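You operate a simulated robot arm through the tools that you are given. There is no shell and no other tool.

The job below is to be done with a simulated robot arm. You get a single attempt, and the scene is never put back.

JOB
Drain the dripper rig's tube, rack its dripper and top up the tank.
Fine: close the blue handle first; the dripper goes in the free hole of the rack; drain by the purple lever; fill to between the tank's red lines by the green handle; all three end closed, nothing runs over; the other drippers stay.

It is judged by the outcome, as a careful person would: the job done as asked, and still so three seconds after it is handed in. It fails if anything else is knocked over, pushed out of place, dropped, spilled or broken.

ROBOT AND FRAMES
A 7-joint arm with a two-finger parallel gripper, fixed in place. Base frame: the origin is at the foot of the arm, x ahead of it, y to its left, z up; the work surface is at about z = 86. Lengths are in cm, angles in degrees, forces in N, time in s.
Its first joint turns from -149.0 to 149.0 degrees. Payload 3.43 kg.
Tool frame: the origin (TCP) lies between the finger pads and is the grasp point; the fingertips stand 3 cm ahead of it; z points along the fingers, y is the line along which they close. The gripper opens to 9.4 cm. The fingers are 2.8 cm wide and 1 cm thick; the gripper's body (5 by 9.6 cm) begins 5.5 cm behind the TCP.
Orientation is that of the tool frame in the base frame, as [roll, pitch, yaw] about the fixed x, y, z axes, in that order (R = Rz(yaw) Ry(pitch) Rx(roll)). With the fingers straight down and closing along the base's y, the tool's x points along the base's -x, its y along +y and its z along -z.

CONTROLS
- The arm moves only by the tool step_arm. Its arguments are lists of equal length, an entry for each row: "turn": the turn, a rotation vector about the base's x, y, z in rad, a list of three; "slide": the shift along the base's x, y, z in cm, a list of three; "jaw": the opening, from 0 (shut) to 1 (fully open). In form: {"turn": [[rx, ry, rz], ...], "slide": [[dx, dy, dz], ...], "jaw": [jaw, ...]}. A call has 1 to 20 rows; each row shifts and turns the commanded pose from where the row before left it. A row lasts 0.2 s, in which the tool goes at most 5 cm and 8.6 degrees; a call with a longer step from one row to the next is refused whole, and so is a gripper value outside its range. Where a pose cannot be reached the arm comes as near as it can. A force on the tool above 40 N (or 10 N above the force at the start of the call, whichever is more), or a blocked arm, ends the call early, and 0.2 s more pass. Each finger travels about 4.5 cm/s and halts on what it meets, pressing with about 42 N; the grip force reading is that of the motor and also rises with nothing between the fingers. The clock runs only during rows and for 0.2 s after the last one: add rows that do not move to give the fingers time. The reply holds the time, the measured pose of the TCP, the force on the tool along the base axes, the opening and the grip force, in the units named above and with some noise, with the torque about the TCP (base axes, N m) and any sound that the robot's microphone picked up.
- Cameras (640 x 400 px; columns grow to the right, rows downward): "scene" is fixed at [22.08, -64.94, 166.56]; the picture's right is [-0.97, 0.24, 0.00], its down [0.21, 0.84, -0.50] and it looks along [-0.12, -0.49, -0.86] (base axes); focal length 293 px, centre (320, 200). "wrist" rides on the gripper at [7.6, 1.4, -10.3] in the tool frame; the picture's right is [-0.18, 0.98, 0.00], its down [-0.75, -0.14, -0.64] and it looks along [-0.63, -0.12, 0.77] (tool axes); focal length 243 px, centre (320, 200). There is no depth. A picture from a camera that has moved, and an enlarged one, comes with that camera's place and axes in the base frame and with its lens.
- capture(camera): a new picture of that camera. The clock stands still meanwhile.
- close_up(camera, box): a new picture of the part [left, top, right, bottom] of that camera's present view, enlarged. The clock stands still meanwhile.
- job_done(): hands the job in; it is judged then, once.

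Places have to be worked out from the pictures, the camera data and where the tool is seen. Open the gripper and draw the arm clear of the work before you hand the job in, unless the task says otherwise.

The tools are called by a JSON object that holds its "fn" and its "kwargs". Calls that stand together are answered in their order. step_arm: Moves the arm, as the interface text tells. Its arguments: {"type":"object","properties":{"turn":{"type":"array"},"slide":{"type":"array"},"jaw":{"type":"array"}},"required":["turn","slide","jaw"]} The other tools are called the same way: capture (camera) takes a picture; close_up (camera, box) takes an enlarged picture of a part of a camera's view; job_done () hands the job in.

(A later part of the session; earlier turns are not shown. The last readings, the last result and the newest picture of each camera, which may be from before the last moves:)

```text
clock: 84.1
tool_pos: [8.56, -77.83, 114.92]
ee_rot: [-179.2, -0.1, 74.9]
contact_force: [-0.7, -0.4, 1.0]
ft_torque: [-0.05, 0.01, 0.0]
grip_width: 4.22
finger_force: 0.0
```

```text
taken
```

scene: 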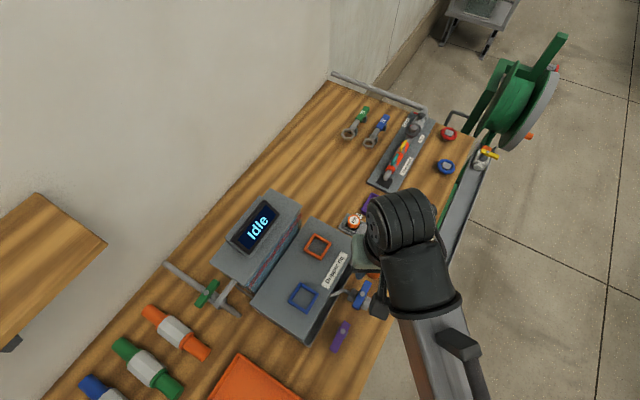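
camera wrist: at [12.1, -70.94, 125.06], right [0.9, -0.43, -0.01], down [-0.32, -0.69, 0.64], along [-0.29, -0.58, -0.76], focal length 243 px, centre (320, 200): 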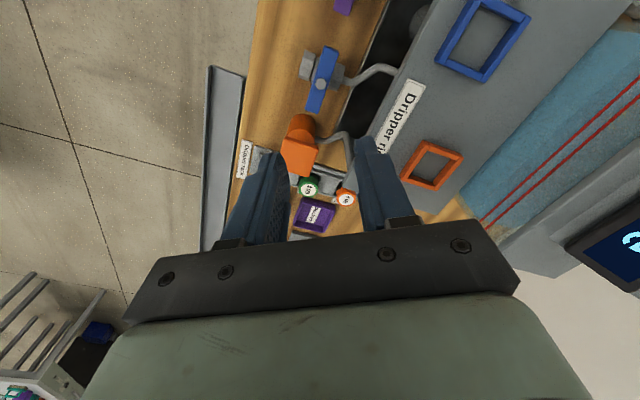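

From here I'll lower toward camera height 113 so the parallax through the glass is small.

{"fn": "step_arm", "kwargs": {"turn": [[0, 0, 0], [0, 0, 0], [0, 0, 0], [0, 0, 0], [0, 0, 0], [0, 0, 0]], "slide": [[0, 0, -3], [0, 0, -3], [0, 0, -3], [0, 0, -2], [0, 0, -1.4], [0, 0, 0]], "jaw": [0.45, 0.45, 0.45, 0.45, 0.45, 0.45]}}

{"fn": "capture", "kwargs": {"camera": "wrist"}}

{"fn": "close_up", "kwargs": {"camera": "wrist", "box": [500, 200, 640, 360]}}

```text
clock: 85.5
tool_pos: [8.52, -77.99, 102.27]
ee_rot: [-179.1, 0.0, 74.8]
contact_force: [0.1, 0.0, -0.2]
ft_torque: [0.01, 0.01, 0.02]
grip_width: 4.23
finger_force: 0.0
```

```text
taken
camera wrist: at [12.0, -71.06, 112.5], right [0.9, -0.43, -0.01], down [-0.32, -0.69, 0.64], along [-0.29, -0.58, -0.76], focal length 243 px, centre (320, 200)
```

wrist: 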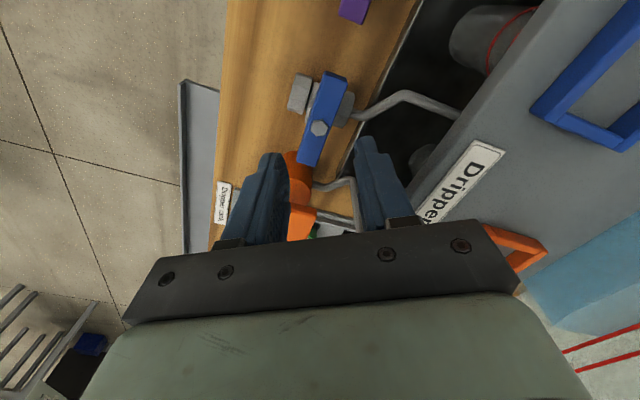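

```text
2.50 times, centred on (570, 280) of wrist
camera zoom: at [12.0, -71.06, 112.5], right [0.9, -0.43, -0.01], down [-0.32, -0.69, 0.64], along [-0.29, -0.58, -0.76], focal length 606 px, centre (-305, 0)
```

zoom: 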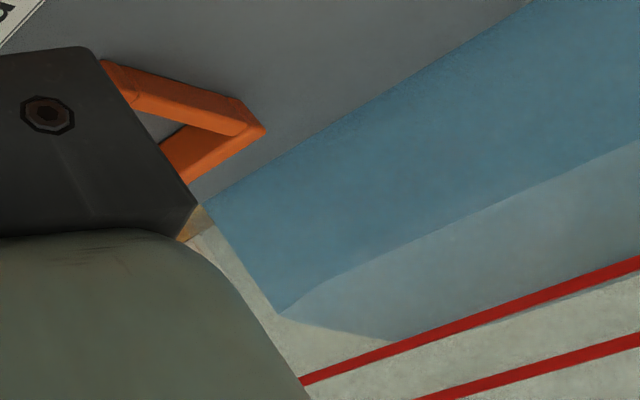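

This view is clear and consistent: the level is about z≈103.95, and the lower and upper red lines are at 105.97 and 107.09. It needs about 2.5 cm more. It also calibrates the scene view: when the water's front edge disappears under the lid there, the level is about 106.35. I'll go back to the green handle.

{"fn": "step_arm", "kwargs": {"turn": [[0, 0, 0], [0, 0, 0], [0, 0, 0], [0, 0, 0], [0, 0, -0.05], [0, 0, -0.05], [0, 0, -0.06], [0, 0, -0.06], [0, 0, -0.06], [0, 0, -0.06], [0, 0, -0.06], [0, 0, -0.06], [0, 0, -0.06], [0, 0, -0.03], [0, 0, 0]], "slide": [[0, 0, 3], [0, 0, 3], [0, 0, 3.5], [0, 0, 3], [3.5, -0.75, 0], [3.9, -0.75, 0], [4, -0.75, 0], [4, -0.75, 0], [4, -0.75, 0], [4, -0.75, 0], [4, -0.75, 0], [4, -0.75, 0], [4, -0.75, 0], [2.3, -0.7, 0], [0, 0, 0]], "jaw": [0.45, 0.45, 0.45, 0.45, 0.45, 0.45, 0.45, 0.45, 0.45, 0.45, 0.45, 0.45, 0.45, 0.45, 0.45]}}

{"fn": "capture", "kwargs": {"camera": "wrist"}}

{"fn": "close_up", "kwargs": {"camera": "wrist", "box": [290, 60, 360, 150]}}

```text
clock: 88.5
tool_pos: [44.97, -84.9, 114.68]
ee_rot: [-178.7, 0.1, 43.3]
contact_force: [-14.5, 8.2, 7.2]
ft_torque: [-0.91, -1.93, 0.08]
grip_width: 4.23
finger_force: 0.0
stopped in row 15: the force on the tool passed its limit at 56 N (the readings are from after the stop); the commanded pose is now the measured one
```

```text
taken
camera wrist: at [51.66, -80.92, 124.9], right [0.54, -0.84, -0.02], down [-0.63, -0.42, 0.65], along [-0.55, -0.33, -0.76], focal length 243 px, centre (320, 200)
```

wrist: 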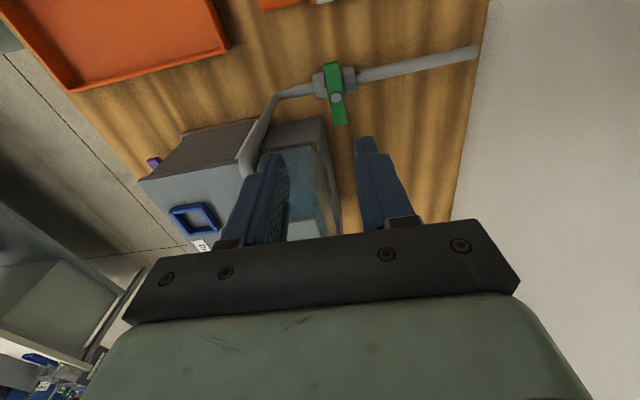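

```text
4.44 times, centred on (325, 105) of wrist
camera zoom: at [51.66, -80.92, 124.9], right [0.54, -0.84, -0.02], down [-0.63, -0.42, 0.65], along [-0.55, -0.33, -0.76], focal length 1078 px, centre (298, 622)
```

zoom: 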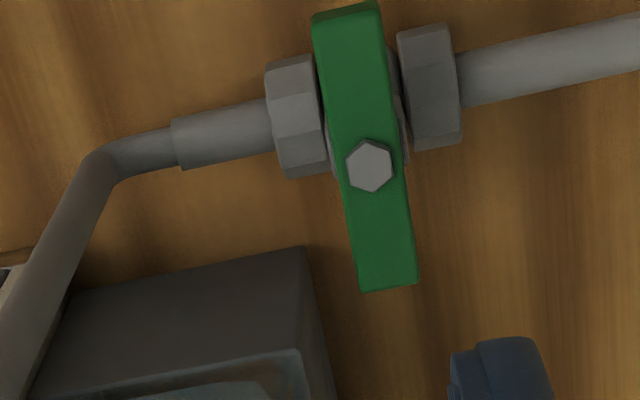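

The arm stopped with an unexpected 56 N about 1 cm short of the target. I'll look at the scene before moving anything further.

{"fn": "capture", "kwargs": {"camera": "scene"}}

{"fn": "close_up", "kwargs": {"camera": "scene", "box": [0, 150, 320, 360]}}

{"fn": "close_up", "kwargs": {"camera": "wrist", "box": [180, 100, 460, 260]}}

```text
taken
```

scene: 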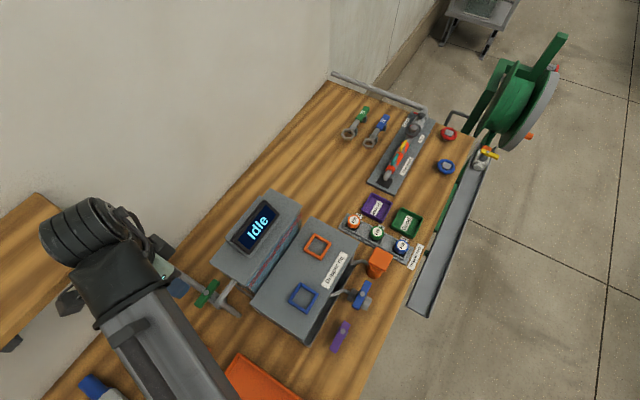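

```text
1.90 times, centred on (160, 255) of scene
camera zoom: at [22.08, -64.94, 166.56], right [-0.97, 0.24, 0.0], down [0.21, 0.84, -0.5], along [-0.12, -0.49, -0.86], focal length 558 px, centre (625, 95)
```

zoom: 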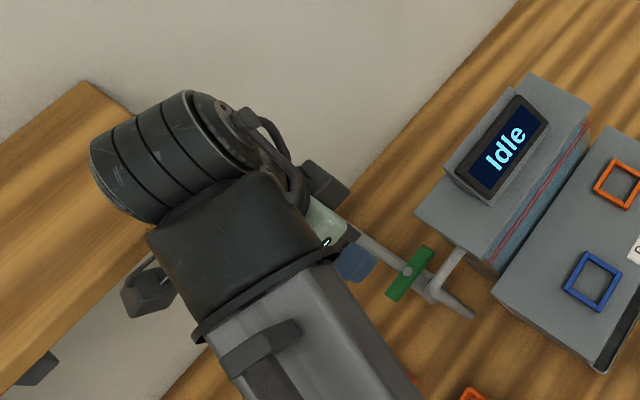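

```text
2.29 times, centred on (320, 180) of wrist
camera zoom: at [51.66, -80.92, 124.9], right [0.54, -0.84, -0.02], down [-0.63, -0.42, 0.65], along [-0.55, -0.33, -0.76], focal length 555 px, centre (320, 246)
```

zoom: 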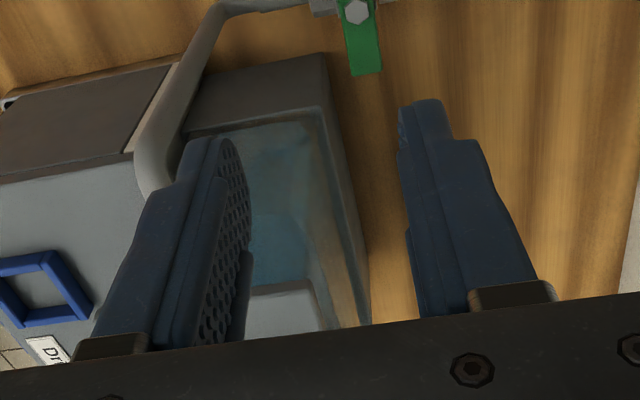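

I can't see any contact. I'll hold still for a moment to see whether the force persists or was just a dynamic effect.

{"fn": "step_arm", "kwargs": {"turn": [[0, 0, 0], [0, 0, 0]], "slide": [[0, 0, 0], [0, 0, 0]], "jaw": [0.45, 0.45]}}

```text
clock: 89.1
tool_pos: [45.07, -84.89, 114.66]
ee_rot: [-178.7, 0.1, 43.4]
contact_force: [-23.8, 12.0, 11.0]
ft_torque: [-1.43, -2.98, 0.18]
grip_width: 4.23
finger_force: 0.0
```

The force is real. Solving the contact line puts it near (50,-87,125), on the gripper body's wall side. That matches the wooden shelf corner in the scene picture, so there's a wall shelf at about that height. I'll back straight off away from the wall.

{"fn": "step_arm", "kwargs": {"turn": [[0, 0, 0], [0, 0, 0]], "slide": [[-0.6, 0.5, 0], [0, 0, 0]], "jaw": [0.45, 0.45]}}

{"fn": "close_up", "kwargs": {"camera": "scene", "box": [0, 180, 220, 330]}}

```text
clock: 89.7
tool_pos: [44.76, -84.62, 114.4]
ee_rot: [-178.6, 0.1, 43.4]
contact_force: [0.2, -0.5, 0.3]
ft_torque: [-0.02, 0.0, -0.04]
grip_width: 4.21
finger_force: 0.0
```

```text
2.67 times, centred on (110, 255) of scene
camera zoom: at [22.08, -64.94, 166.56], right [-0.97, 0.24, 0.0], down [0.21, 0.84, -0.5], along [-0.12, -0.49, -0.86], focal length 781 px, centre (880, 53)
```

zoom: 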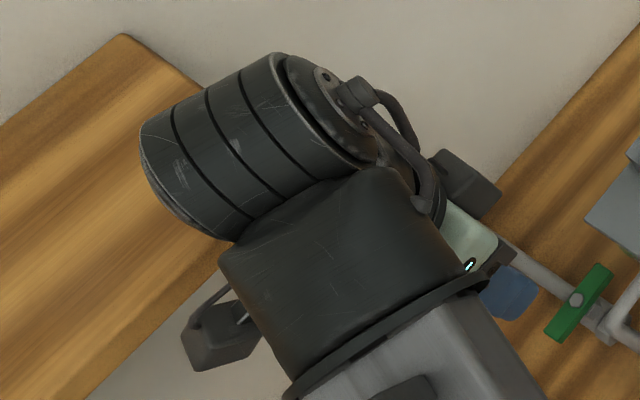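

Force is back to zero. I'll descend here first, well below the shelf, then slide over to the handle at low height.

{"fn": "step_arm", "kwargs": {"turn": [[0, 0, 0], [0, 0, 0], [0, 0, 0], [0, 0, 0], [0, 0, 0], [0, 0, 0]], "slide": [[0, 0, -2.5], [0, 0, -4], [0, 0, -4], [0, 0, -3.5], [0, 0, -1.4], [0, 0, 0]], "jaw": [0.45, 0.45, 0.45, 0.45, 0.45, 0.45]}}

{"fn": "capture", "kwargs": {"camera": "wrist"}}

```text
clock: 91.1
tool_pos: [44.63, -84.7, 99.09]
ee_rot: [-178.6, 0.1, 43.3]
contact_force: [-0.2, 0.1, 0.5]
ft_torque: [0.04, 0.03, 0.07]
grip_width: 4.22
finger_force: 0.0
```

```text
taken
camera wrist: at [51.24, -80.61, 109.33], right [0.54, -0.84, -0.02], down [-0.63, -0.42, 0.65], along [-0.55, -0.33, -0.76], focal length 243 px, centre (320, 200)
```

wrist: 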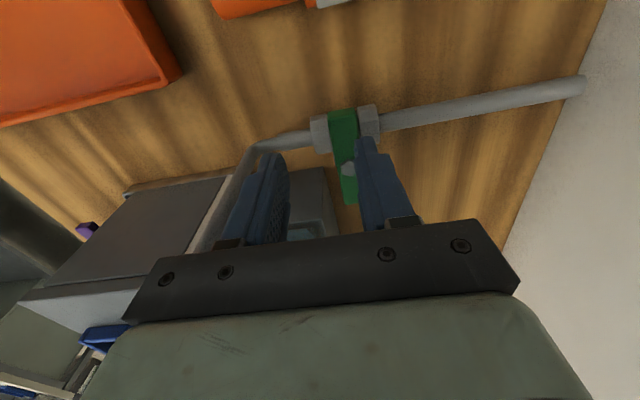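

I'm below the shelf with no contact. I'll slide over to align with the green bar and check.

{"fn": "step_arm", "kwargs": {"turn": [[0, 0, 0], [0, 0, 0], [0, 0, 0]], "slide": [[0.8, -0.4, 0], [0.75, -0.37, -0.3], [0, 0, 0]], "jaw": [0.5, 0.5, 0.5]}}

{"fn": "close_up", "kwargs": {"camera": "wrist", "box": [240, 80, 400, 230]}}

```text
clock: 91.9
tool_pos: [46.22, -85.29, 98.9]
ee_rot: [-178.7, 0.1, 43.3]
contact_force: [0.4, -0.9, -0.7]
ft_torque: [0.0, 0.02, 0.0]
grip_width: 4.68
finger_force: 0.0
```

```text
2.67 times, centred on (320, 155) of wrist
camera zoom: at [52.85, -81.28, 109.05], right [0.54, -0.84, -0.02], down [-0.63, -0.42, 0.65], along [-0.55, -0.33, -0.76], focal length 647 px, centre (320, 320)
```

zoom: 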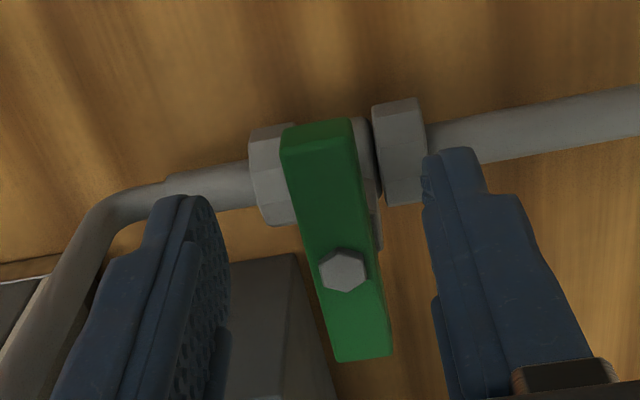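

Well aligned. I'll lower 2.4 cm, grip the bar, and be ready to open.

{"fn": "step_arm", "kwargs": {"turn": [[0, 0, -0.01], [0, 0, 0], [0, 0, 0], [0, 0, 0], [0, 0, 0], [0, 0, 0], [0, 0, 0], [0, 0, 0]], "slide": [[0.08, -0.08, -0.9], [0, 0, -0.9], [0, 0, -0.6], [0, 0, 0], [0, 0, 0], [0, 0, 0], [0, 0, 0], [0, 0, 0]], "jaw": [0.5, 0.5, 0.5, 0.5, 0.35, 0.2, 0.1, 0.1]}}

{"fn": "close_up", "kwargs": {"camera": "scene", "box": [260, 262, 276, 282]}}

{"fn": "close_up", "kwargs": {"camera": "scene", "box": [290, 211, 306, 231]}}

```text
clock: 93.7
tool_pos: [46.32, -85.28, 96.46]
ee_rot: [-178.8, 0.0, 42.8]
contact_force: [0.3, -0.1, -2.0]
ft_torque: [-0.45, -0.41, 0.83]
grip_width: 1.84
finger_force: 44.9
```

```text
16.00 times, centred on (268, 272) of scene
camera zoom: at [22.08, -64.94, 166.56], right [-0.97, 0.24, 0.0], down [0.21, 0.84, -0.5], along [-0.12, -0.49, -0.86], focal length 4688 px, centre (1152, -952)
```

zoom: 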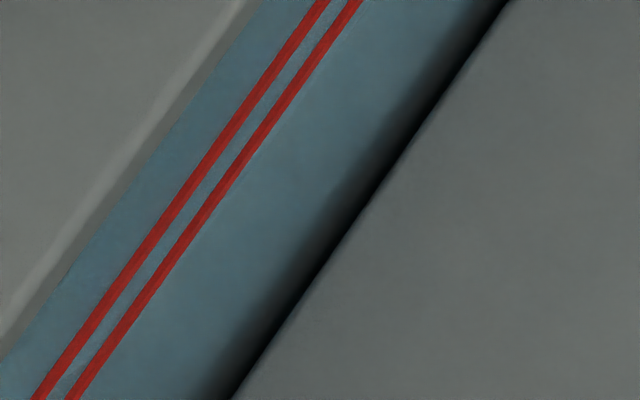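

```text
16.00 times, centred on (298, 221) of scene
camera zoom: at [22.08, -64.94, 166.56], right [-0.97, 0.24, 0.0], down [0.21, 0.84, -0.5], along [-0.12, -0.49, -0.86], focal length 4688 px, centre (672, -136)
```

zoom: 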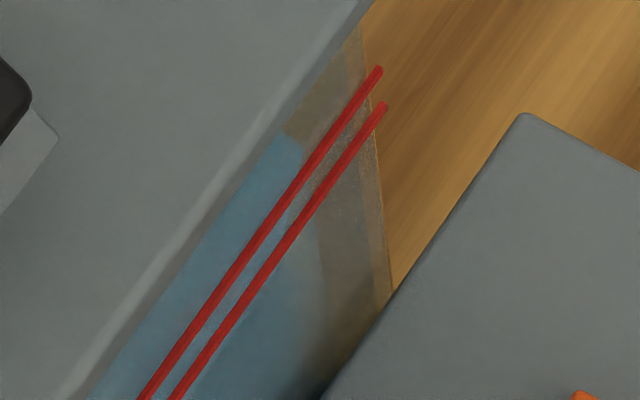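

The level is unchanged since closing, so the valve seals. I've also calibrated a second gauge: the blue corner's row at the lid edge should end near 80 in this zoom, with an allowed range of about 92 to 67. Now I'll open again.

{"fn": "step_arm", "kwargs": {"turn": [[0, 0, 0.1], [0, 0, 0.1], [0, 0, 0.1], [0, 0, 0.1], [0, 0, 0.1]], "slide": [[-0.184, 0.179, 0], [-0.205, 0.161, 0], [-0.217, 0.137, 0], [-0.23, 0.114, 0], [-0.24, 0.092, 0]], "jaw": [0.1, 0.1, 0.1, 0.1, 0.1]}}

```text
clock: 94.9
tool_pos: [45.29, -84.73, 96.46]
ee_rot: [-178.7, 0.1, 71.6]
contact_force: [12.0, 4.8, -1.3]
ft_torque: [-0.81, -0.64, 0.21]
grip_width: 1.81
finger_force: 44.7
```

{"fn": "step_arm", "kwargs": {"turn": [[0, 0, 0.1], [0, 0, 0.1], [0, 0, 0.1], [0, 0, 0.1], [0, 0, 0], [0, 0, 0]], "slide": [[-0.21, 0.05, 0], [-0.253, 0.041, 0], [-0.26, 0.017, 0], [-0.257, -0.01, 0], [0, 0, 0], [0, 0, 0]], "jaw": [0.1, 0.1, 0.1, 0.1, 0.25, 0.35]}}

{"fn": "close_up", "kwargs": {"camera": "scene", "box": [290, 211, 306, 231]}}

{"fn": "capture", "kwargs": {"camera": "wrist"}}

```text
clock: 96.3
tool_pos: [44.12, -84.72, 96.53]
ee_rot: [-178.7, 0.1, 94.4]
contact_force: [-0.7, 0.4, -0.4]
ft_torque: [0.01, 0.01, -0.01]
grip_width: 3.3
finger_force: 0.1
```

```text
16.00 times, centred on (298, 221) of scene
camera zoom: at [22.08, -64.94, 166.56], right [-0.97, 0.24, 0.0], down [0.21, 0.84, -0.5], along [-0.12, -0.49, -0.86], focal length 4688 px, centre (672, -136)
```

zoom: 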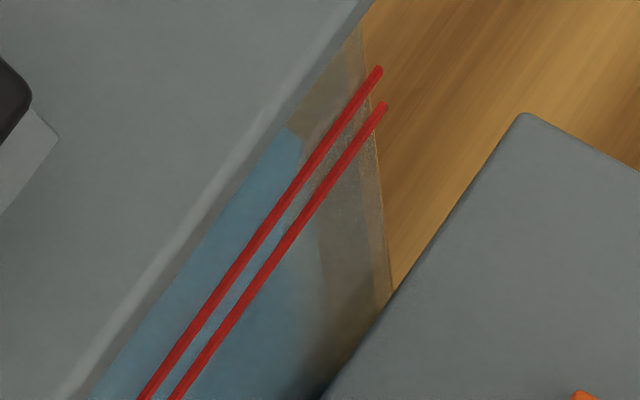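

```text
taken
camera wrist: at [45.18, -76.92, 106.68], right [0.99, -0.11, -0.02], down [-0.07, -0.76, 0.65], along [-0.09, -0.64, -0.76], focal length 243 px, centre (320, 200)
```

wrist: 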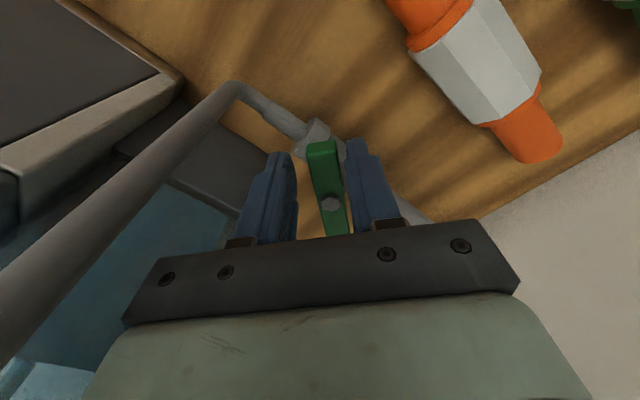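

Row is about 127 (level about 104.3). I'll let it run 4 s and check.

{"fn": "step_arm", "kwargs": {"turn": [[0, 0, 0], [0, 0, 0], [0, 0, 0], [0, 0, 0], [0, 0, 0], [0, 0, 0], [0, 0, 0], [0, 0, 0], [0, 0, 0], [0, 0, 0], [0, 0, 0], [0, 0, 0], [0, 0, 0], [0, 0, 0], [0, 0, 0], [0, 0, 0], [0, 0, 0], [0, 0, 0], [0, 0, 0], [0, 0, 0]], "slide": [[0, 0, 0], [0, 0, 0], [0, 0, 0], [0, 0, 0], [0, 0, 0], [0, 0, 0], [0, 0, 0], [0, 0, 0], [0, 0, 0], [0, 0, 0], [0, 0, 0], [0, 0, 0], [0, 0, 0], [0, 0, 0], [0, 0, 0], [0, 0, 0], [0, 0, 0], [0, 0, 0], [0, 0, 0], [0, 0, 0]], "jaw": [0.35, 0.35, 0.35, 0.35, 0.35, 0.35, 0.35, 0.35, 0.35, 0.35, 0.35, 0.35, 0.35, 0.35, 0.35, 0.35, 0.35, 0.35, 0.35, 0.35]}}

{"fn": "close_up", "kwargs": {"camera": "scene", "box": [290, 211, 306, 231]}}

{"fn": "close_up", "kwargs": {"camera": "scene", "box": [260, 262, 276, 282]}}

```text
clock: 100.5
tool_pos: [44.24, -84.63, 96.47]
ee_rot: [-178.6, 0.1, 94.2]
contact_force: [0.7, -0.6, 0.1]
ft_torque: [-0.02, 0.0, 0.0]
grip_width: 3.3
finger_force: 0.1
```

```text
16.00 times, centred on (298, 221) of scene
camera zoom: at [22.08, -64.94, 166.56], right [-0.97, 0.24, 0.0], down [0.21, 0.84, -0.5], along [-0.12, -0.49, -0.86], focal length 4688 px, centre (672, -136)
```

zoom: 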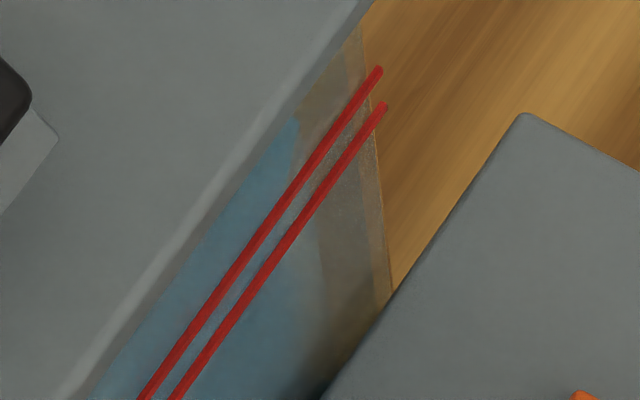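

```text
16.00 times, centred on (268, 272) of scene
camera zoom: at [22.08, -64.94, 166.56], right [-0.97, 0.24, 0.0], down [0.21, 0.84, -0.5], along [-0.12, -0.49, -0.86], focal length 4688 px, centre (1152, -952)
```

zoom: 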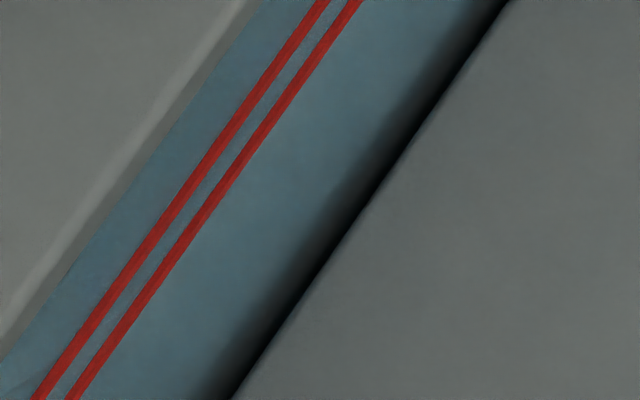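

The corner gauge is saturating as the water's rounded corner reaches the lid, at about row 118 (level around 104.7). I'll zoom on the strip between the upper line and the lid to find the water edge.

{"fn": "close_up", "kwargs": {"camera": "scene", "box": [254, 274, 266, 289]}}

{"fn": "close_up", "kwargs": {"camera": "scene", "box": [274, 244, 284, 256]}}

{"fn": "close_up", "kwargs": {"camera": "scene", "box": [292, 213, 302, 225]}}

{"fn": "close_up", "kwargs": {"camera": "wrist", "box": [0, 250, 140, 400]}}

```text
16.00 times, centred on (260, 282) of scene
camera zoom: at [22.08, -64.94, 166.56], right [-0.97, 0.24, 0.0], down [0.21, 0.84, -0.5], along [-0.12, -0.49, -0.86], focal length 4688 px, centre (1280, -1104)
```

zoom: 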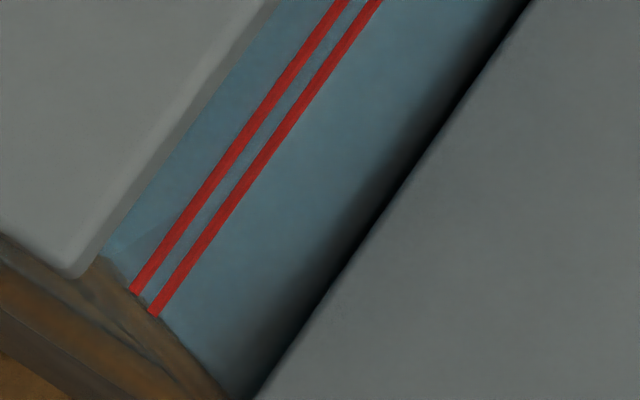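

```text
16.00 times, centred on (279, 250) of scene
camera zoom: at [22.08, -64.94, 166.56], right [-0.97, 0.24, 0.0], down [0.21, 0.84, -0.5], along [-0.12, -0.49, -0.86], focal length 4688 px, centre (976, -600)
```

zoom: 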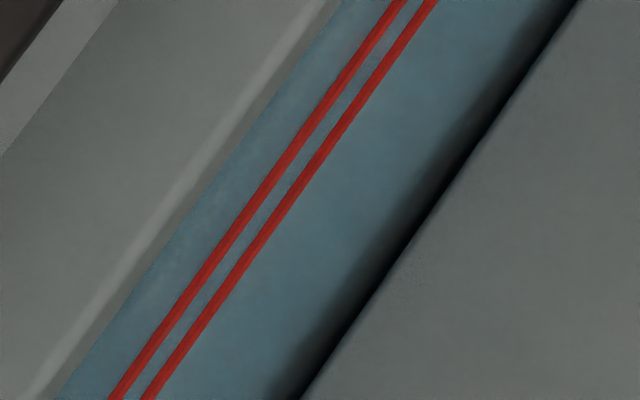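

```text
16.00 times, centred on (297, 219) of scene
camera zoom: at [22.08, -64.94, 166.56], right [-0.97, 0.24, 0.0], down [0.21, 0.84, -0.5], along [-0.12, -0.49, -0.86], focal length 4688 px, centre (688, -104)
```

zoom: 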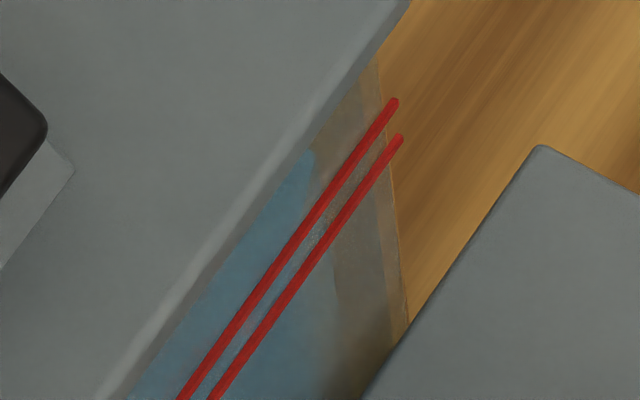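

```text
2.67 times, centred on (70, 325) of wrist
camera zoom: at [45.25, -76.89, 106.69], right [0.99, -0.11, -0.02], down [-0.07, -0.76, 0.65], along [-0.09, -0.64, -0.76], focal length 647 px, centre (987, -133)
```

zoom: 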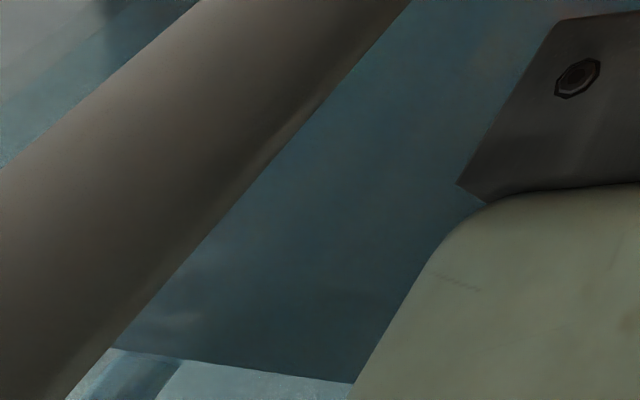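

The wrist view through the tank's right end gives an excellent near-horizontal gauge: the level is about 104.82 now, rising about 0.15 cm/s. I need about 1.7 cm more, including roughly 0.3 cm during closing. I'll run another 4 s.

{"fn": "step_arm", "kwargs": {"turn": [[0, 0, 0], [0, 0, 0], [0, 0, 0], [0, 0, 0], [0, 0, 0], [0, 0, 0], [0, 0, 0], [0, 0, 0], [0, 0, 0], [0, 0, 0], [0, 0, 0], [0, 0, 0], [0, 0, 0], [0, 0, 0], [0, 0, 0], [0, 0, 0], [0, 0, 0], [0, 0, 0], [0, 0, 0], [0, 0, 0]], "slide": [[0, 0, 0], [0, 0, 0], [0, 0, 0], [0, 0, 0], [0, 0, 0], [0, 0, 0], [0, 0, 0], [0, 0, 0], [0, 0, 0], [0, 0, 0], [0, 0, 0], [0, 0, 0], [0, 0, 0], [0, 0, 0], [0, 0, 0], [0, 0, 0], [0, 0, 0], [0, 0, 0], [0, 0, 0], [0, 0, 0]], "jaw": [0.35, 0.35, 0.35, 0.35, 0.35, 0.35, 0.35, 0.35, 0.35, 0.35, 0.35, 0.35, 0.35, 0.35, 0.35, 0.35, 0.35, 0.35, 0.35, 0.35]}}

{"fn": "close_up", "kwargs": {"camera": "wrist", "box": [0, 250, 140, 400]}}

{"fn": "close_up", "kwargs": {"camera": "scene", "box": [254, 274, 266, 289]}}

{"fn": "close_up", "kwargs": {"camera": "scene", "box": [274, 244, 284, 256]}}

{"fn": "close_up", "kwargs": {"camera": "scene", "box": [292, 213, 302, 225]}}

```text
clock: 104.7
tool_pos: [44.27, -84.64, 96.44]
ee_rot: [-178.5, 0.1, 94.3]
contact_force: [-0.1, 0.4, 0.2]
ft_torque: [0.02, -0.03, -0.01]
grip_width: 3.27
finger_force: 0.0
```

```text
2.67 times, centred on (70, 325) of wrist
camera zoom: at [45.25, -76.89, 106.69], right [0.99, -0.11, -0.02], down [-0.07, -0.76, 0.65], along [-0.09, -0.64, -0.76], focal length 647 px, centre (987, -133)
```

zoom: 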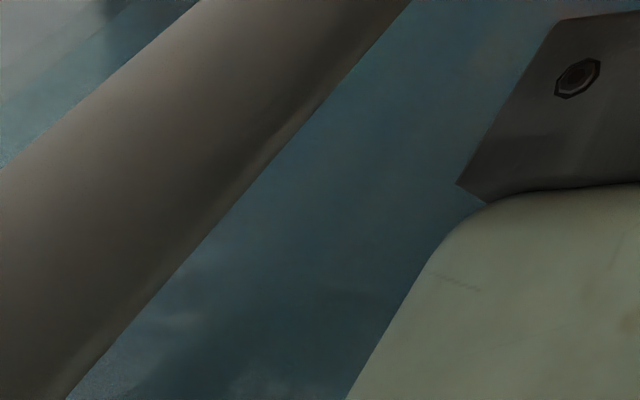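

```text
16.00 times, centred on (260, 282) of scene
camera zoom: at [22.08, -64.94, 166.56], right [-0.97, 0.24, 0.0], down [0.21, 0.84, -0.5], along [-0.12, -0.49, -0.86], focal length 4688 px, centre (1280, -1104)
```

zoom: 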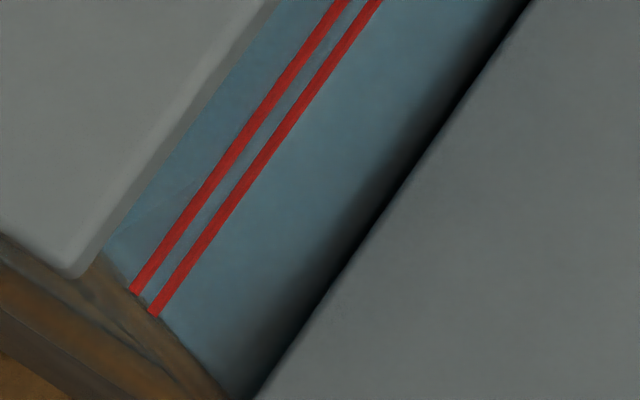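

```text
16.00 times, centred on (279, 250) of scene
camera zoom: at [22.08, -64.94, 166.56], right [-0.97, 0.24, 0.0], down [0.21, 0.84, -0.5], along [-0.12, -0.49, -0.86], focal length 4688 px, centre (976, -600)
```

zoom: 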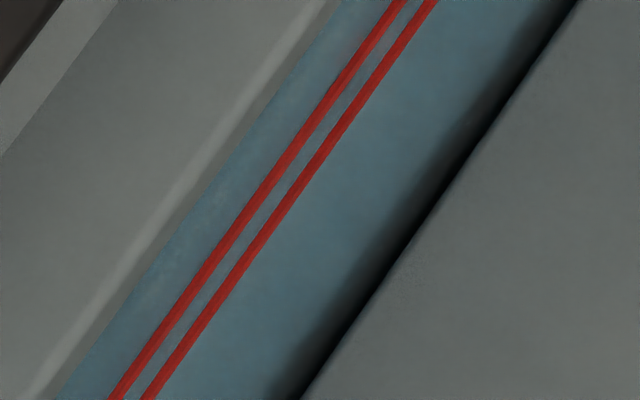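

```text
16.00 times, centred on (297, 219) of scene
camera zoom: at [22.08, -64.94, 166.56], right [-0.97, 0.24, 0.0], down [0.21, 0.84, -0.5], along [-0.12, -0.49, -0.86], focal length 4688 px, centre (688, -104)
```

zoom: 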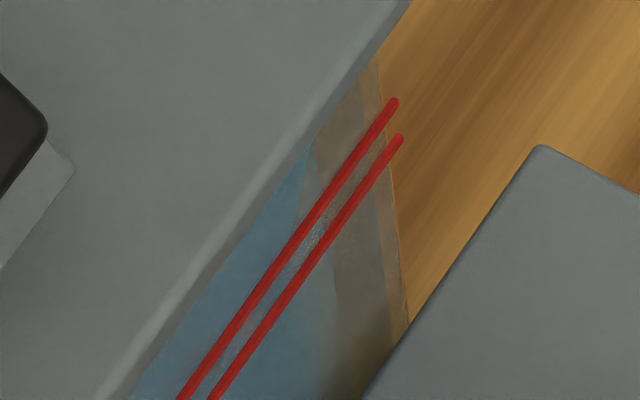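

As predicted, the waterline has passed out of that view (about 105.4 now). I'll run about 2 s more, then raise 1.6 cm so the same gauge view includes the waterline again.

{"fn": "step_arm", "kwargs": {"turn": [[0, 0, 0], [0, 0, 0], [0, 0, 0], [0, 0, 0], [0, 0, 0], [0, 0, 0], [0, 0, 0], [0, 0, 0], [0, 0, 0]], "slide": [[0, 0, 0], [0, 0, 0], [0, 0, 0], [0, 0, 0], [0, 0, 0], [0, 0, 0], [0, 0, 1.0], [0, 0, 0.6], [0, 0, 0]], "jaw": [0.35, 0.35, 0.35, 0.35, 0.35, 0.35, 0.35, 0.35, 0.35]}}

{"fn": "close_up", "kwargs": {"camera": "wrist", "box": [0, 250, 140, 400]}}

{"fn": "capture", "kwargs": {"camera": "wrist"}}

```text
clock: 106.7
tool_pos: [44.17, -84.69, 98.0]
ee_rot: [-178.6, 0.1, 94.2]
contact_force: [0.1, -0.3, -0.6]
ft_torque: [0.04, -0.04, 0.0]
grip_width: 3.29
finger_force: 0.1
```

```text
2.67 times, centred on (70, 325) of wrist
camera zoom: at [45.2, -76.88, 108.31], right [0.99, -0.11, -0.02], down [-0.07, -0.76, 0.65], along [-0.09, -0.64, -0.76], focal length 647 px, centre (987, -133)
```

zoom: 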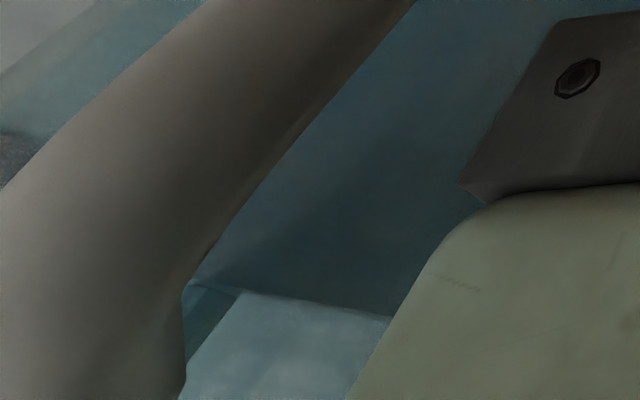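

```text
taken
camera wrist: at [45.2, -76.88, 108.31], right [0.99, -0.11, -0.02], down [-0.07, -0.76, 0.65], along [-0.09, -0.64, -0.76], focal length 243 px, centre (320, 200)
```

wrist: 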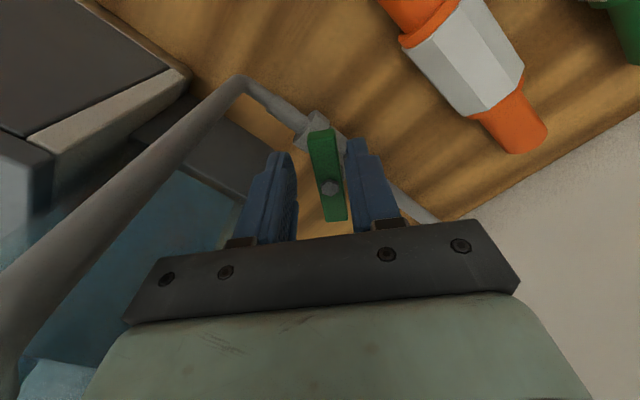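

The gauge reads 105.75, matching the 0.15 cm/s rate. I'll hold 2 s more, lower back onto the bar and grip (to about 106.25), then close, ending near 106.45.

{"fn": "step_arm", "kwargs": {"turn": [[0, 0, 0], [0, 0, 0], [0, 0, 0], [0, 0, 0], [0, 0, 0], [0, 0, 0], [0, 0, 0], [0, 0, 0], [0, 0, 0], [0, 0, 0], [0, 0, 0], [0, 0, 0], [0, 0, 0], [0, 0, 0], [0, 0, 0], [0, 0, 0]], "slide": [[0, 0, 0], [0, 0, 0], [0, 0, 0], [0, 0, 0], [0, 0, 0], [0, 0, 0], [0, 0, 0], [0, 0, 0], [0, 0, 0], [0, 0, 0], [0, 0, -1.0], [0, 0, -0.6], [0, 0, 0], [0, 0, 0], [0, 0, 0], [0, 0, 0]], "jaw": [0.35, 0.35, 0.35, 0.35, 0.35, 0.35, 0.35, 0.35, 0.35, 0.35, 0.35, 0.35, 0.2, 0.1, 0.1, 0.1]}}

```text
clock: 110.1
tool_pos: [44.42, -84.61, 96.4]
ee_rot: [-178.7, 0.1, 94.4]
contact_force: [14.8, 0.4, -3.9]
ft_torque: [-0.28, -1.12, 0.36]
grip_width: 1.8
finger_force: 45.5
```

The bar is gripped. Closing now with the reverse arc.

{"fn": "step_arm", "kwargs": {"turn": [[0, 0, -0.12], [0, 0, -0.12], [0, 0, -0.12], [0, 0, -0.12]], "slide": [[0.25, 0.005, 0], [0.3, -0.03, 0], [0.3, -0.07, 0], [0.3, -0.1, 0]], "jaw": [0.1, 0.1, 0.1, 0.1]}}

```text
clock: 111.1
tool_pos: [45.52, -84.6, 96.46]
ee_rot: [-178.7, 0.0, 66.7]
contact_force: [21.4, -1.9, -0.7]
ft_torque: [-0.69, -0.8, 0.5]
grip_width: 1.8
finger_force: 45.1
```

{"fn": "step_arm", "kwargs": {"turn": [[0, 0, -0.12], [0, 0, -0.12], [0, 0, -0.12], [0, 0, -0.06], [0, 0, 0]], "slide": [[0.33, -0.17, 0], [0.26, -0.18, 0], [0.23, -0.2, 0], [0.11, -0.12, 0], [0, 0, 0]], "jaw": [0.1, 0.1, 0.1, 0.1, 0.1]}}

{"fn": "close_up", "kwargs": {"camera": "wrist", "box": [240, 80, 400, 230]}}

```text
clock: 112.3
tool_pos: [46.35, -85.37, 96.49]
ee_rot: [-178.6, 0.0, 42.7]
contact_force: [11.7, 15.1, 4.9]
ft_torque: [-0.06, -0.67, 1.22]
grip_width: 1.84
finger_force: 44.3
```

```text
2.67 times, centred on (320, 155) of wrist
camera zoom: at [52.99, -81.45, 106.71], right [0.53, -0.85, -0.03], down [-0.64, -0.42, 0.65], along [-0.56, -0.33, -0.76], focal length 647 px, centre (320, 320)
```

zoom: 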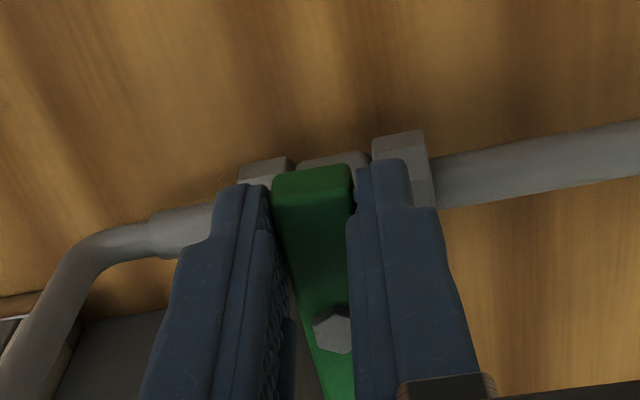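

The stop torque of 1.22 N·m at 42.7° shows the green valve is closed. I'll release, rise just above the bar, and rotate back to the gauge view to read the final level.

{"fn": "step_arm", "kwargs": {"turn": [[0, 0, 0], [0, 0, 0], [0, 0, 0], [0, 0, 0], [0, 0, 0.13], [0, 0, 0.13], [0, 0, 0.13], [0, 0, 0.13], [0, 0, 0.13], [0, 0, 0.13], [0, 0, 0.12], [0, 0, 0]], "slide": [[0, 0, 0], [0, 0, 0], [0, 0, 1.3], [0, 0, 1.5], [-0.3, 0.1, 0], [-0.3, 0.1, 0], [-0.3, 0.1, 0], [-0.3, 0.1, 0], [-0.3, 0.1, 0], [-0.3, 0.1, 0], [-0.3, 0.1, 0], [0, 0, 0]], "jaw": [0.3, 0.45, 0.45, 0.45, 0.45, 0.45, 0.45, 0.45, 0.45, 0.45, 0.45, 0.45]}}

{"fn": "capture", "kwargs": {"camera": "wrist"}}

{"fn": "close_up", "kwargs": {"camera": "wrist", "box": [0, 250, 140, 400]}}

```text
clock: 114.9
tool_pos: [44.2, -84.71, 99.38]
ee_rot: [-178.6, 0.1, 94.5]
contact_force: [-0.9, 0.6, 0.0]
ft_torque: [0.0, 0.02, 0.0]
grip_width: 4.24
finger_force: 0.0
```

```text
taken
camera wrist: at [45.25, -77.08, 109.49], right [0.99, -0.11, -0.02], down [-0.07, -0.76, 0.65], along [-0.09, -0.64, -0.76], focal length 243 px, centre (320, 200)
```

wrist: 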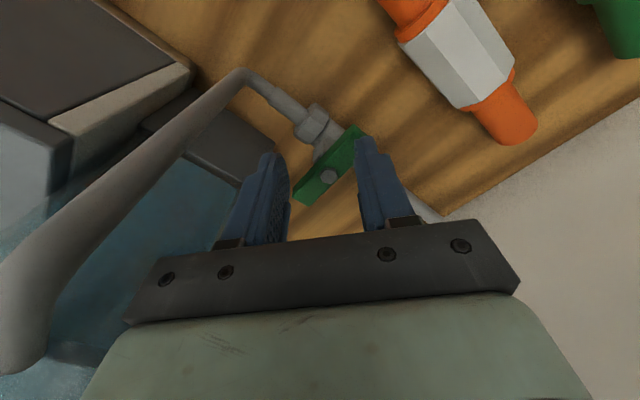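

```text
2.67 times, centred on (70, 325) of wrist
camera zoom: at [45.25, -77.08, 109.49], right [0.99, -0.11, -0.02], down [-0.07, -0.76, 0.65], along [-0.09, -0.64, -0.76], focal length 647 px, centre (987, -133)
```

zoom: 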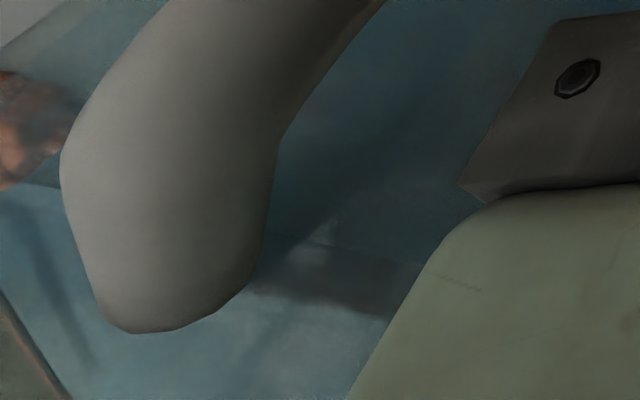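

The gauge reads about 106.3–106.4, between the red lines (106.0 and 107.1), and the green handle is perpendicular to its pipe again. I'll rise and go to the front viewpoint to confirm directly against the lines.

{"fn": "step_arm", "kwargs": {"turn": [[0, 0, 0], [0, 0, 0], [0, 0, 0], [0, 0, 0], [0, 0, 0], [0, 0, -0.04], [0, 0, -0.04], [0, 0, -0.04], [0, 0, -0.04], [0, 0, -0.04], [0, 0, -0.04], [0, 0, -0.04], [0, 0, -0.04], [0, 0, -0.024], [0, 0, 0]], "slide": [[0, 0, 3], [-0.5, 0.3, 4], [-0.5, 0.3, 4], [-1, 0.3, 3.5], [-2, 0.6, 0.5], [-3.5, 0.6, 0], [-3.9, 0.6, 0], [-3.9, 0.6, 0], [-3.9, 0.6, 0], [-3.9, 0.6, 0], [-3.9, 0.7, 0], [-3.9, 0.7, 0], [-3, 0.7, 0], [-1.8, 0.6, 0], [0, 0, 0]], "jaw": [0.45, 0.45, 0.45, 0.45, 0.45, 0.45, 0.45, 0.45, 0.45, 0.45, 0.45, 0.45, 0.45, 0.45, 0.45]}}

{"fn": "step_arm", "kwargs": {"turn": [[0, 0, 0], [0, 0, 0], [0, 0, 0], [0, 0, 0], [0, 0, 0], [0, 0, 0]], "slide": [[0, 0, -3], [0, 0, -3], [0, 0, -2.5], [0, 0, -2], [0, 0, -1], [0, 0, 0]], "jaw": [0.45, 0.45, 0.45, 0.45, 0.45, 0.45]}}

{"fn": "capture", "kwargs": {"camera": "wrist"}}

{"fn": "close_up", "kwargs": {"camera": "wrist", "box": [500, 200, 640, 360]}}

```text
clock: 118.1
tool_pos: [8.56, -77.66, 114.15]
ee_rot: [-178.6, 0.1, 74.6]
contact_force: [0.0, 0.4, 0.2]
ft_torque: [0.02, 0.02, -0.01]
grip_width: 4.23
finger_force: 0.0
```

```text
clock: 119.5
tool_pos: [8.51, -77.48, 102.78]
ee_rot: [-178.6, 0.1, 74.6]
contact_force: [0.0, 0.3, 0.4]
ft_torque: [-0.03, 0.02, 0.03]
grip_width: 4.23
finger_force: 0.1
```

```text
taken
camera wrist: at [12.08, -70.56, 113.02], right [0.9, -0.44, -0.02], down [-0.32, -0.69, 0.65], along [-0.3, -0.57, -0.76], focal length 243 px, centre (320, 200)
```

wrist: 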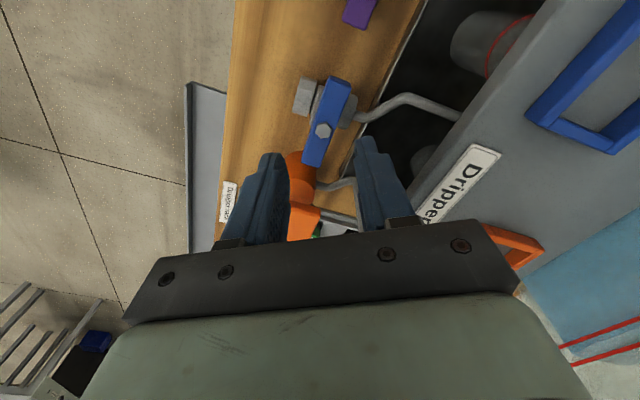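

```text
2.50 times, centred on (570, 280) of wrist
camera zoom: at [12.08, -70.56, 113.02], right [0.9, -0.44, -0.02], down [-0.32, -0.69, 0.65], along [-0.3, -0.57, -0.76], focal length 606 px, centre (-305, 0)
```

zoom: 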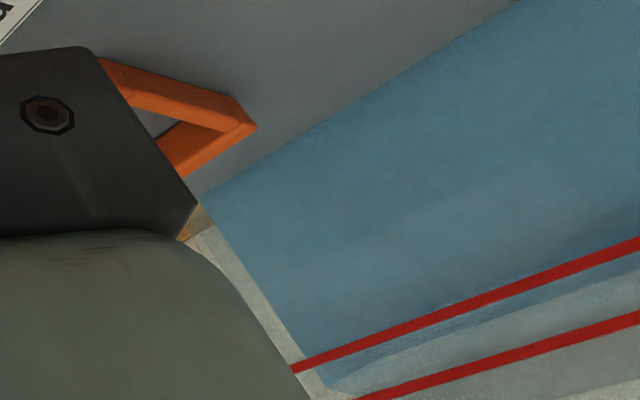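

The front waterline now lies between the two red lines. I'll zoom tighter to measure its margin.

{"fn": "close_up", "kwargs": {"camera": "wrist", "box": [580, 280, 640, 365]}}

{"fn": "capture", "kwargs": {"camera": "scene"}}

{"fn": "close_up", "kwargs": {"camera": "scene", "box": [150, 180, 320, 320]}}

```text
4.71 times, centred on (610, 322) of wrist
camera zoom: at [12.08, -70.56, 113.02], right [0.9, -0.44, -0.02], down [-0.32, -0.69, 0.65], along [-0.3, -0.57, -0.76], focal length 1142 px, centre (-1045, -376)
```

zoom: 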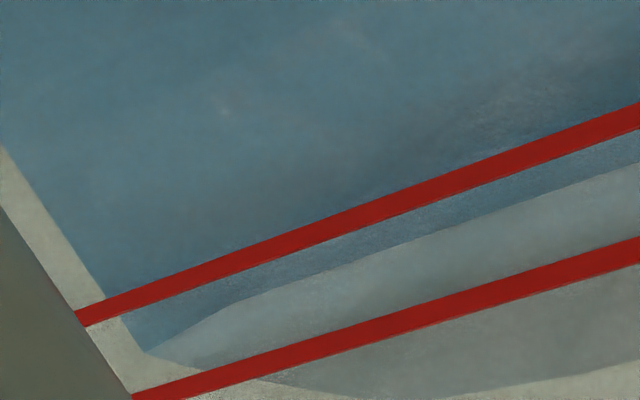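

```text
taken
```

scene: 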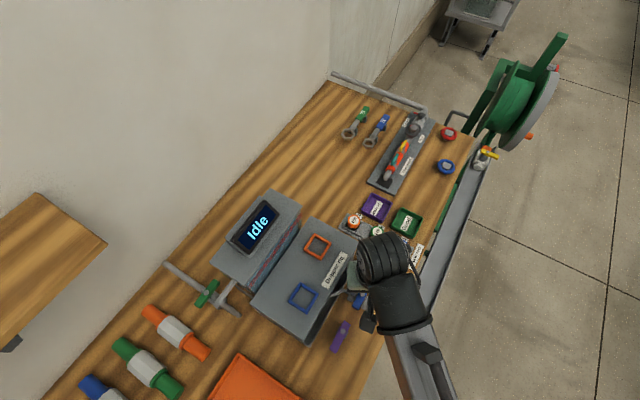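

```text
2.86 times, centred on (235, 250) of scene
camera zoom: at [22.08, -64.94, 166.56], right [-0.97, 0.24, 0.0], down [0.21, 0.84, -0.5], along [-0.12, -0.49, -0.86], focal length 837 px, centre (563, 57)
```

zoom: 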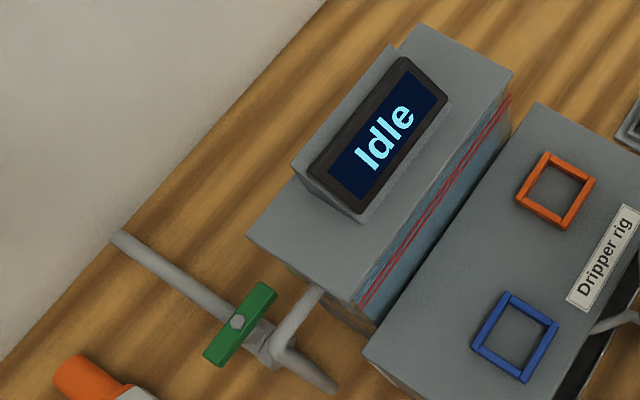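

The level reads about 106.2–106.35. That's above the lower line (105.98) but nearer to it than the upper (107.10). I'd like more margin, so I'll give it a small top-up, using the safe low approach that avoids the shelf.

{"fn": "step_arm", "kwargs": {"turn": [[0, 0, 0], [0, 0, 0], [0, 0, 0], [0, 0, -0.05], [0, 0, -0.055], [0, 0, -0.055], [0, 0, -0.055], [0, 0, -0.055], [0, 0, -0.055], [0, 0, -0.055], [0, 0, -0.055], [0, 0, -0.055], [0, 0, -0.055], [0, 0, 0], [0, 0, 0]], "slide": [[0, 0, 3.5], [0, 0, 4], [0, 0, 3.9], [2.5, -0.5, 0], [3.8, -0.7, 0], [3.8, -0.7, 0], [3.8, -0.7, 0], [3.8, -0.7, 0], [3.8, -0.7, 0], [3.8, -0.7, 0], [3.8, -0.7, 0], [3.3, -0.7, 0], [2.2, -0.5, 0], [1, -0.2, 0], [0, 0, 0]], "jaw": [0.45, 0.45, 0.45, 0.45, 0.45, 0.45, 0.45, 0.45, 0.45, 0.45, 0.45, 0.45, 0.45, 0.45, 0.45]}}

```text
clock: 122.7
tool_pos: [44.01, -84.29, 114.13]
ee_rot: [-178.7, 0.1, 43.4]
contact_force: [0.2, -1.8, 0.5]
ft_torque: [0.02, -0.01, 0.03]
grip_width: 4.21
finger_force: 0.1
```

I'm at (44.0,-84.3) with no contact. I'll descend here to below the shelf, then slide in over the bar.

{"fn": "step_arm", "kwargs": {"turn": [[0, 0, 0], [0, 0, 0], [0, 0, 0], [0, 0, 0], [0, 0, 0], [0, 0, 0], [0, 0, 0], [0, 0, -0.01], [0, 0, 0]], "slide": [[0, 0, -2.5], [0, 0, -4], [0, 0, -4], [0, 0, -3.5], [0, 0, -1.2], [0.8, -0.4, 0], [0.8, -0.4, 0], [0.68, -0.3, 0], [0, 0, 0]], "jaw": [0.45, 0.45, 0.45, 0.45, 0.45, 0.5, 0.5, 0.5, 0.5]}}

{"fn": "close_up", "kwargs": {"camera": "wrist", "box": [240, 80, 400, 230]}}

```text
clock: 124.7
tool_pos: [46.41, -85.48, 99.01]
ee_rot: [-178.7, 0.1, 42.8]
contact_force: [0.2, -0.5, -0.2]
ft_torque: [0.0, 0.01, -0.02]
grip_width: 4.69
finger_force: 0.1
```

```text
2.67 times, centred on (320, 155) of wrist
camera zoom: at [53.1, -81.51, 109.17], right [0.53, -0.85, -0.02], down [-0.64, -0.42, 0.65], along [-0.56, -0.33, -0.76], focal length 647 px, centre (320, 320)
```

zoom: 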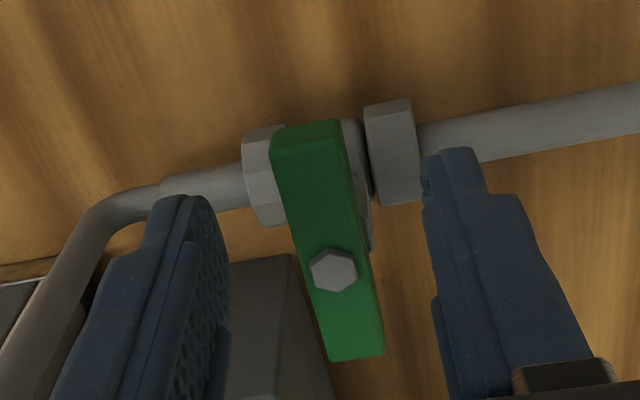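

Aligned within 0.15 cm. I'll correct, lower 2.5 cm and grip.

{"fn": "step_arm", "kwargs": {"turn": [[0, 0, 0], [0, 0, 0], [0, 0, 0], [0, 0, 0], [0, 0, 0], [0, 0, 0], [0, 0, 0], [0, 0, 0]], "slide": [[-0.1, 0.1, -1.0], [0, 0, -0.9], [0, 0, -0.6], [0, 0, 0], [0, 0, 0], [0, 0, 0], [0, 0, 0], [0, 0, 0]], "jaw": [0.5, 0.5, 0.5, 0.5, 0.35, 0.2, 0.1, 0.1]}}

```text
clock: 126.5
tool_pos: [46.16, -85.44, 96.54]
ee_rot: [-178.7, 0.1, 42.9]
contact_force: [-0.8, 0.8, -1.3]
ft_torque: [-0.41, -0.39, 0.87]
grip_width: 1.87
finger_force: 45.5
```

Gripped. I'll open about 29°, hold roughly 1.4 s, then close in the next calls, for about +0.25 cm.

{"fn": "step_arm", "kwargs": {"turn": [[0, 0, 0.1], [0, 0, 0.1], [0, 0, 0.1], [0, 0, 0.1], [0, 0, 0.1], [0, 0, 0], [0, 0, 0], [0, 0, 0], [0, 0, 0], [0, 0, 0], [0, 0, 0], [0, 0, 0]], "slide": [[-0.184, 0.179, 0], [-0.205, 0.161, 0], [-0.217, 0.137, 0], [-0.22, 0.114, 0], [-0.21, 0.092, 0], [0, 0, 0], [0, 0, 0], [0, 0, 0], [0, 0, 0], [0, 0, 0], [0, 0, 0], [0, 0, 0]], "jaw": [0.1, 0.1, 0.1, 0.1, 0.1, 0.1, 0.1, 0.1, 0.1, 0.1, 0.1, 0.1]}}

```text
clock: 129.1
tool_pos: [45.27, -84.74, 96.46]
ee_rot: [-178.9, 0.2, 71.4]
contact_force: [11.0, -19.2, 15.7]
ft_torque: [0.19, -1.11, 0.38]
grip_width: 1.82
finger_force: 45.1
```

Now closing back along the arc to the stop.

{"fn": "step_arm", "kwargs": {"turn": [[0, 0, -0.12], [0, 0, -0.12], [0, 0, -0.12], [0, 0, -0.1], [0, 0, -0.05], [0, 0, 0]], "slide": [[0.27, -0.14, 0], [0.27, -0.155, 0], [0.25, -0.185, 0], [0.19, -0.175, 0], [0.09, -0.09, 0], [0, 0, 0]], "jaw": [0.1, 0.1, 0.1, 0.1, 0.1, 0.1]}}

{"fn": "close_up", "kwargs": {"camera": "wrist", "box": [240, 80, 400, 230]}}

```text
clock: 130.5
tool_pos: [46.25, -85.2, 96.43]
ee_rot: [-178.6, 0.3, 42.3]
contact_force: [-0.2, -6.6, 7.8]
ft_torque: [-0.87, -0.2, 1.39]
grip_width: 1.87
finger_force: 45.0
```

```text
2.67 times, centred on (320, 155) of wrist
camera zoom: at [52.99, -81.53, 106.69], right [0.52, -0.85, -0.02], down [-0.64, -0.41, 0.65], along [-0.56, -0.32, -0.76], focal length 647 px, centre (320, 320)
```

zoom: 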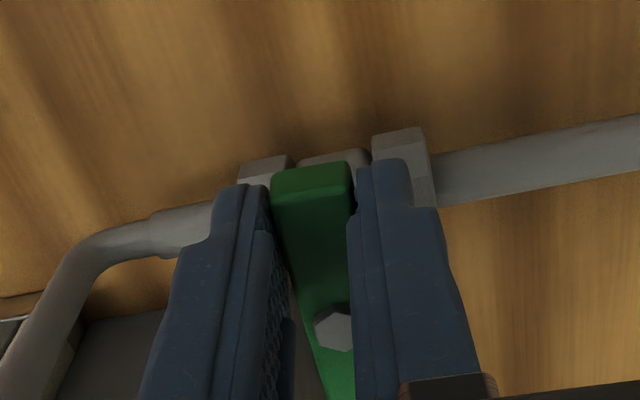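

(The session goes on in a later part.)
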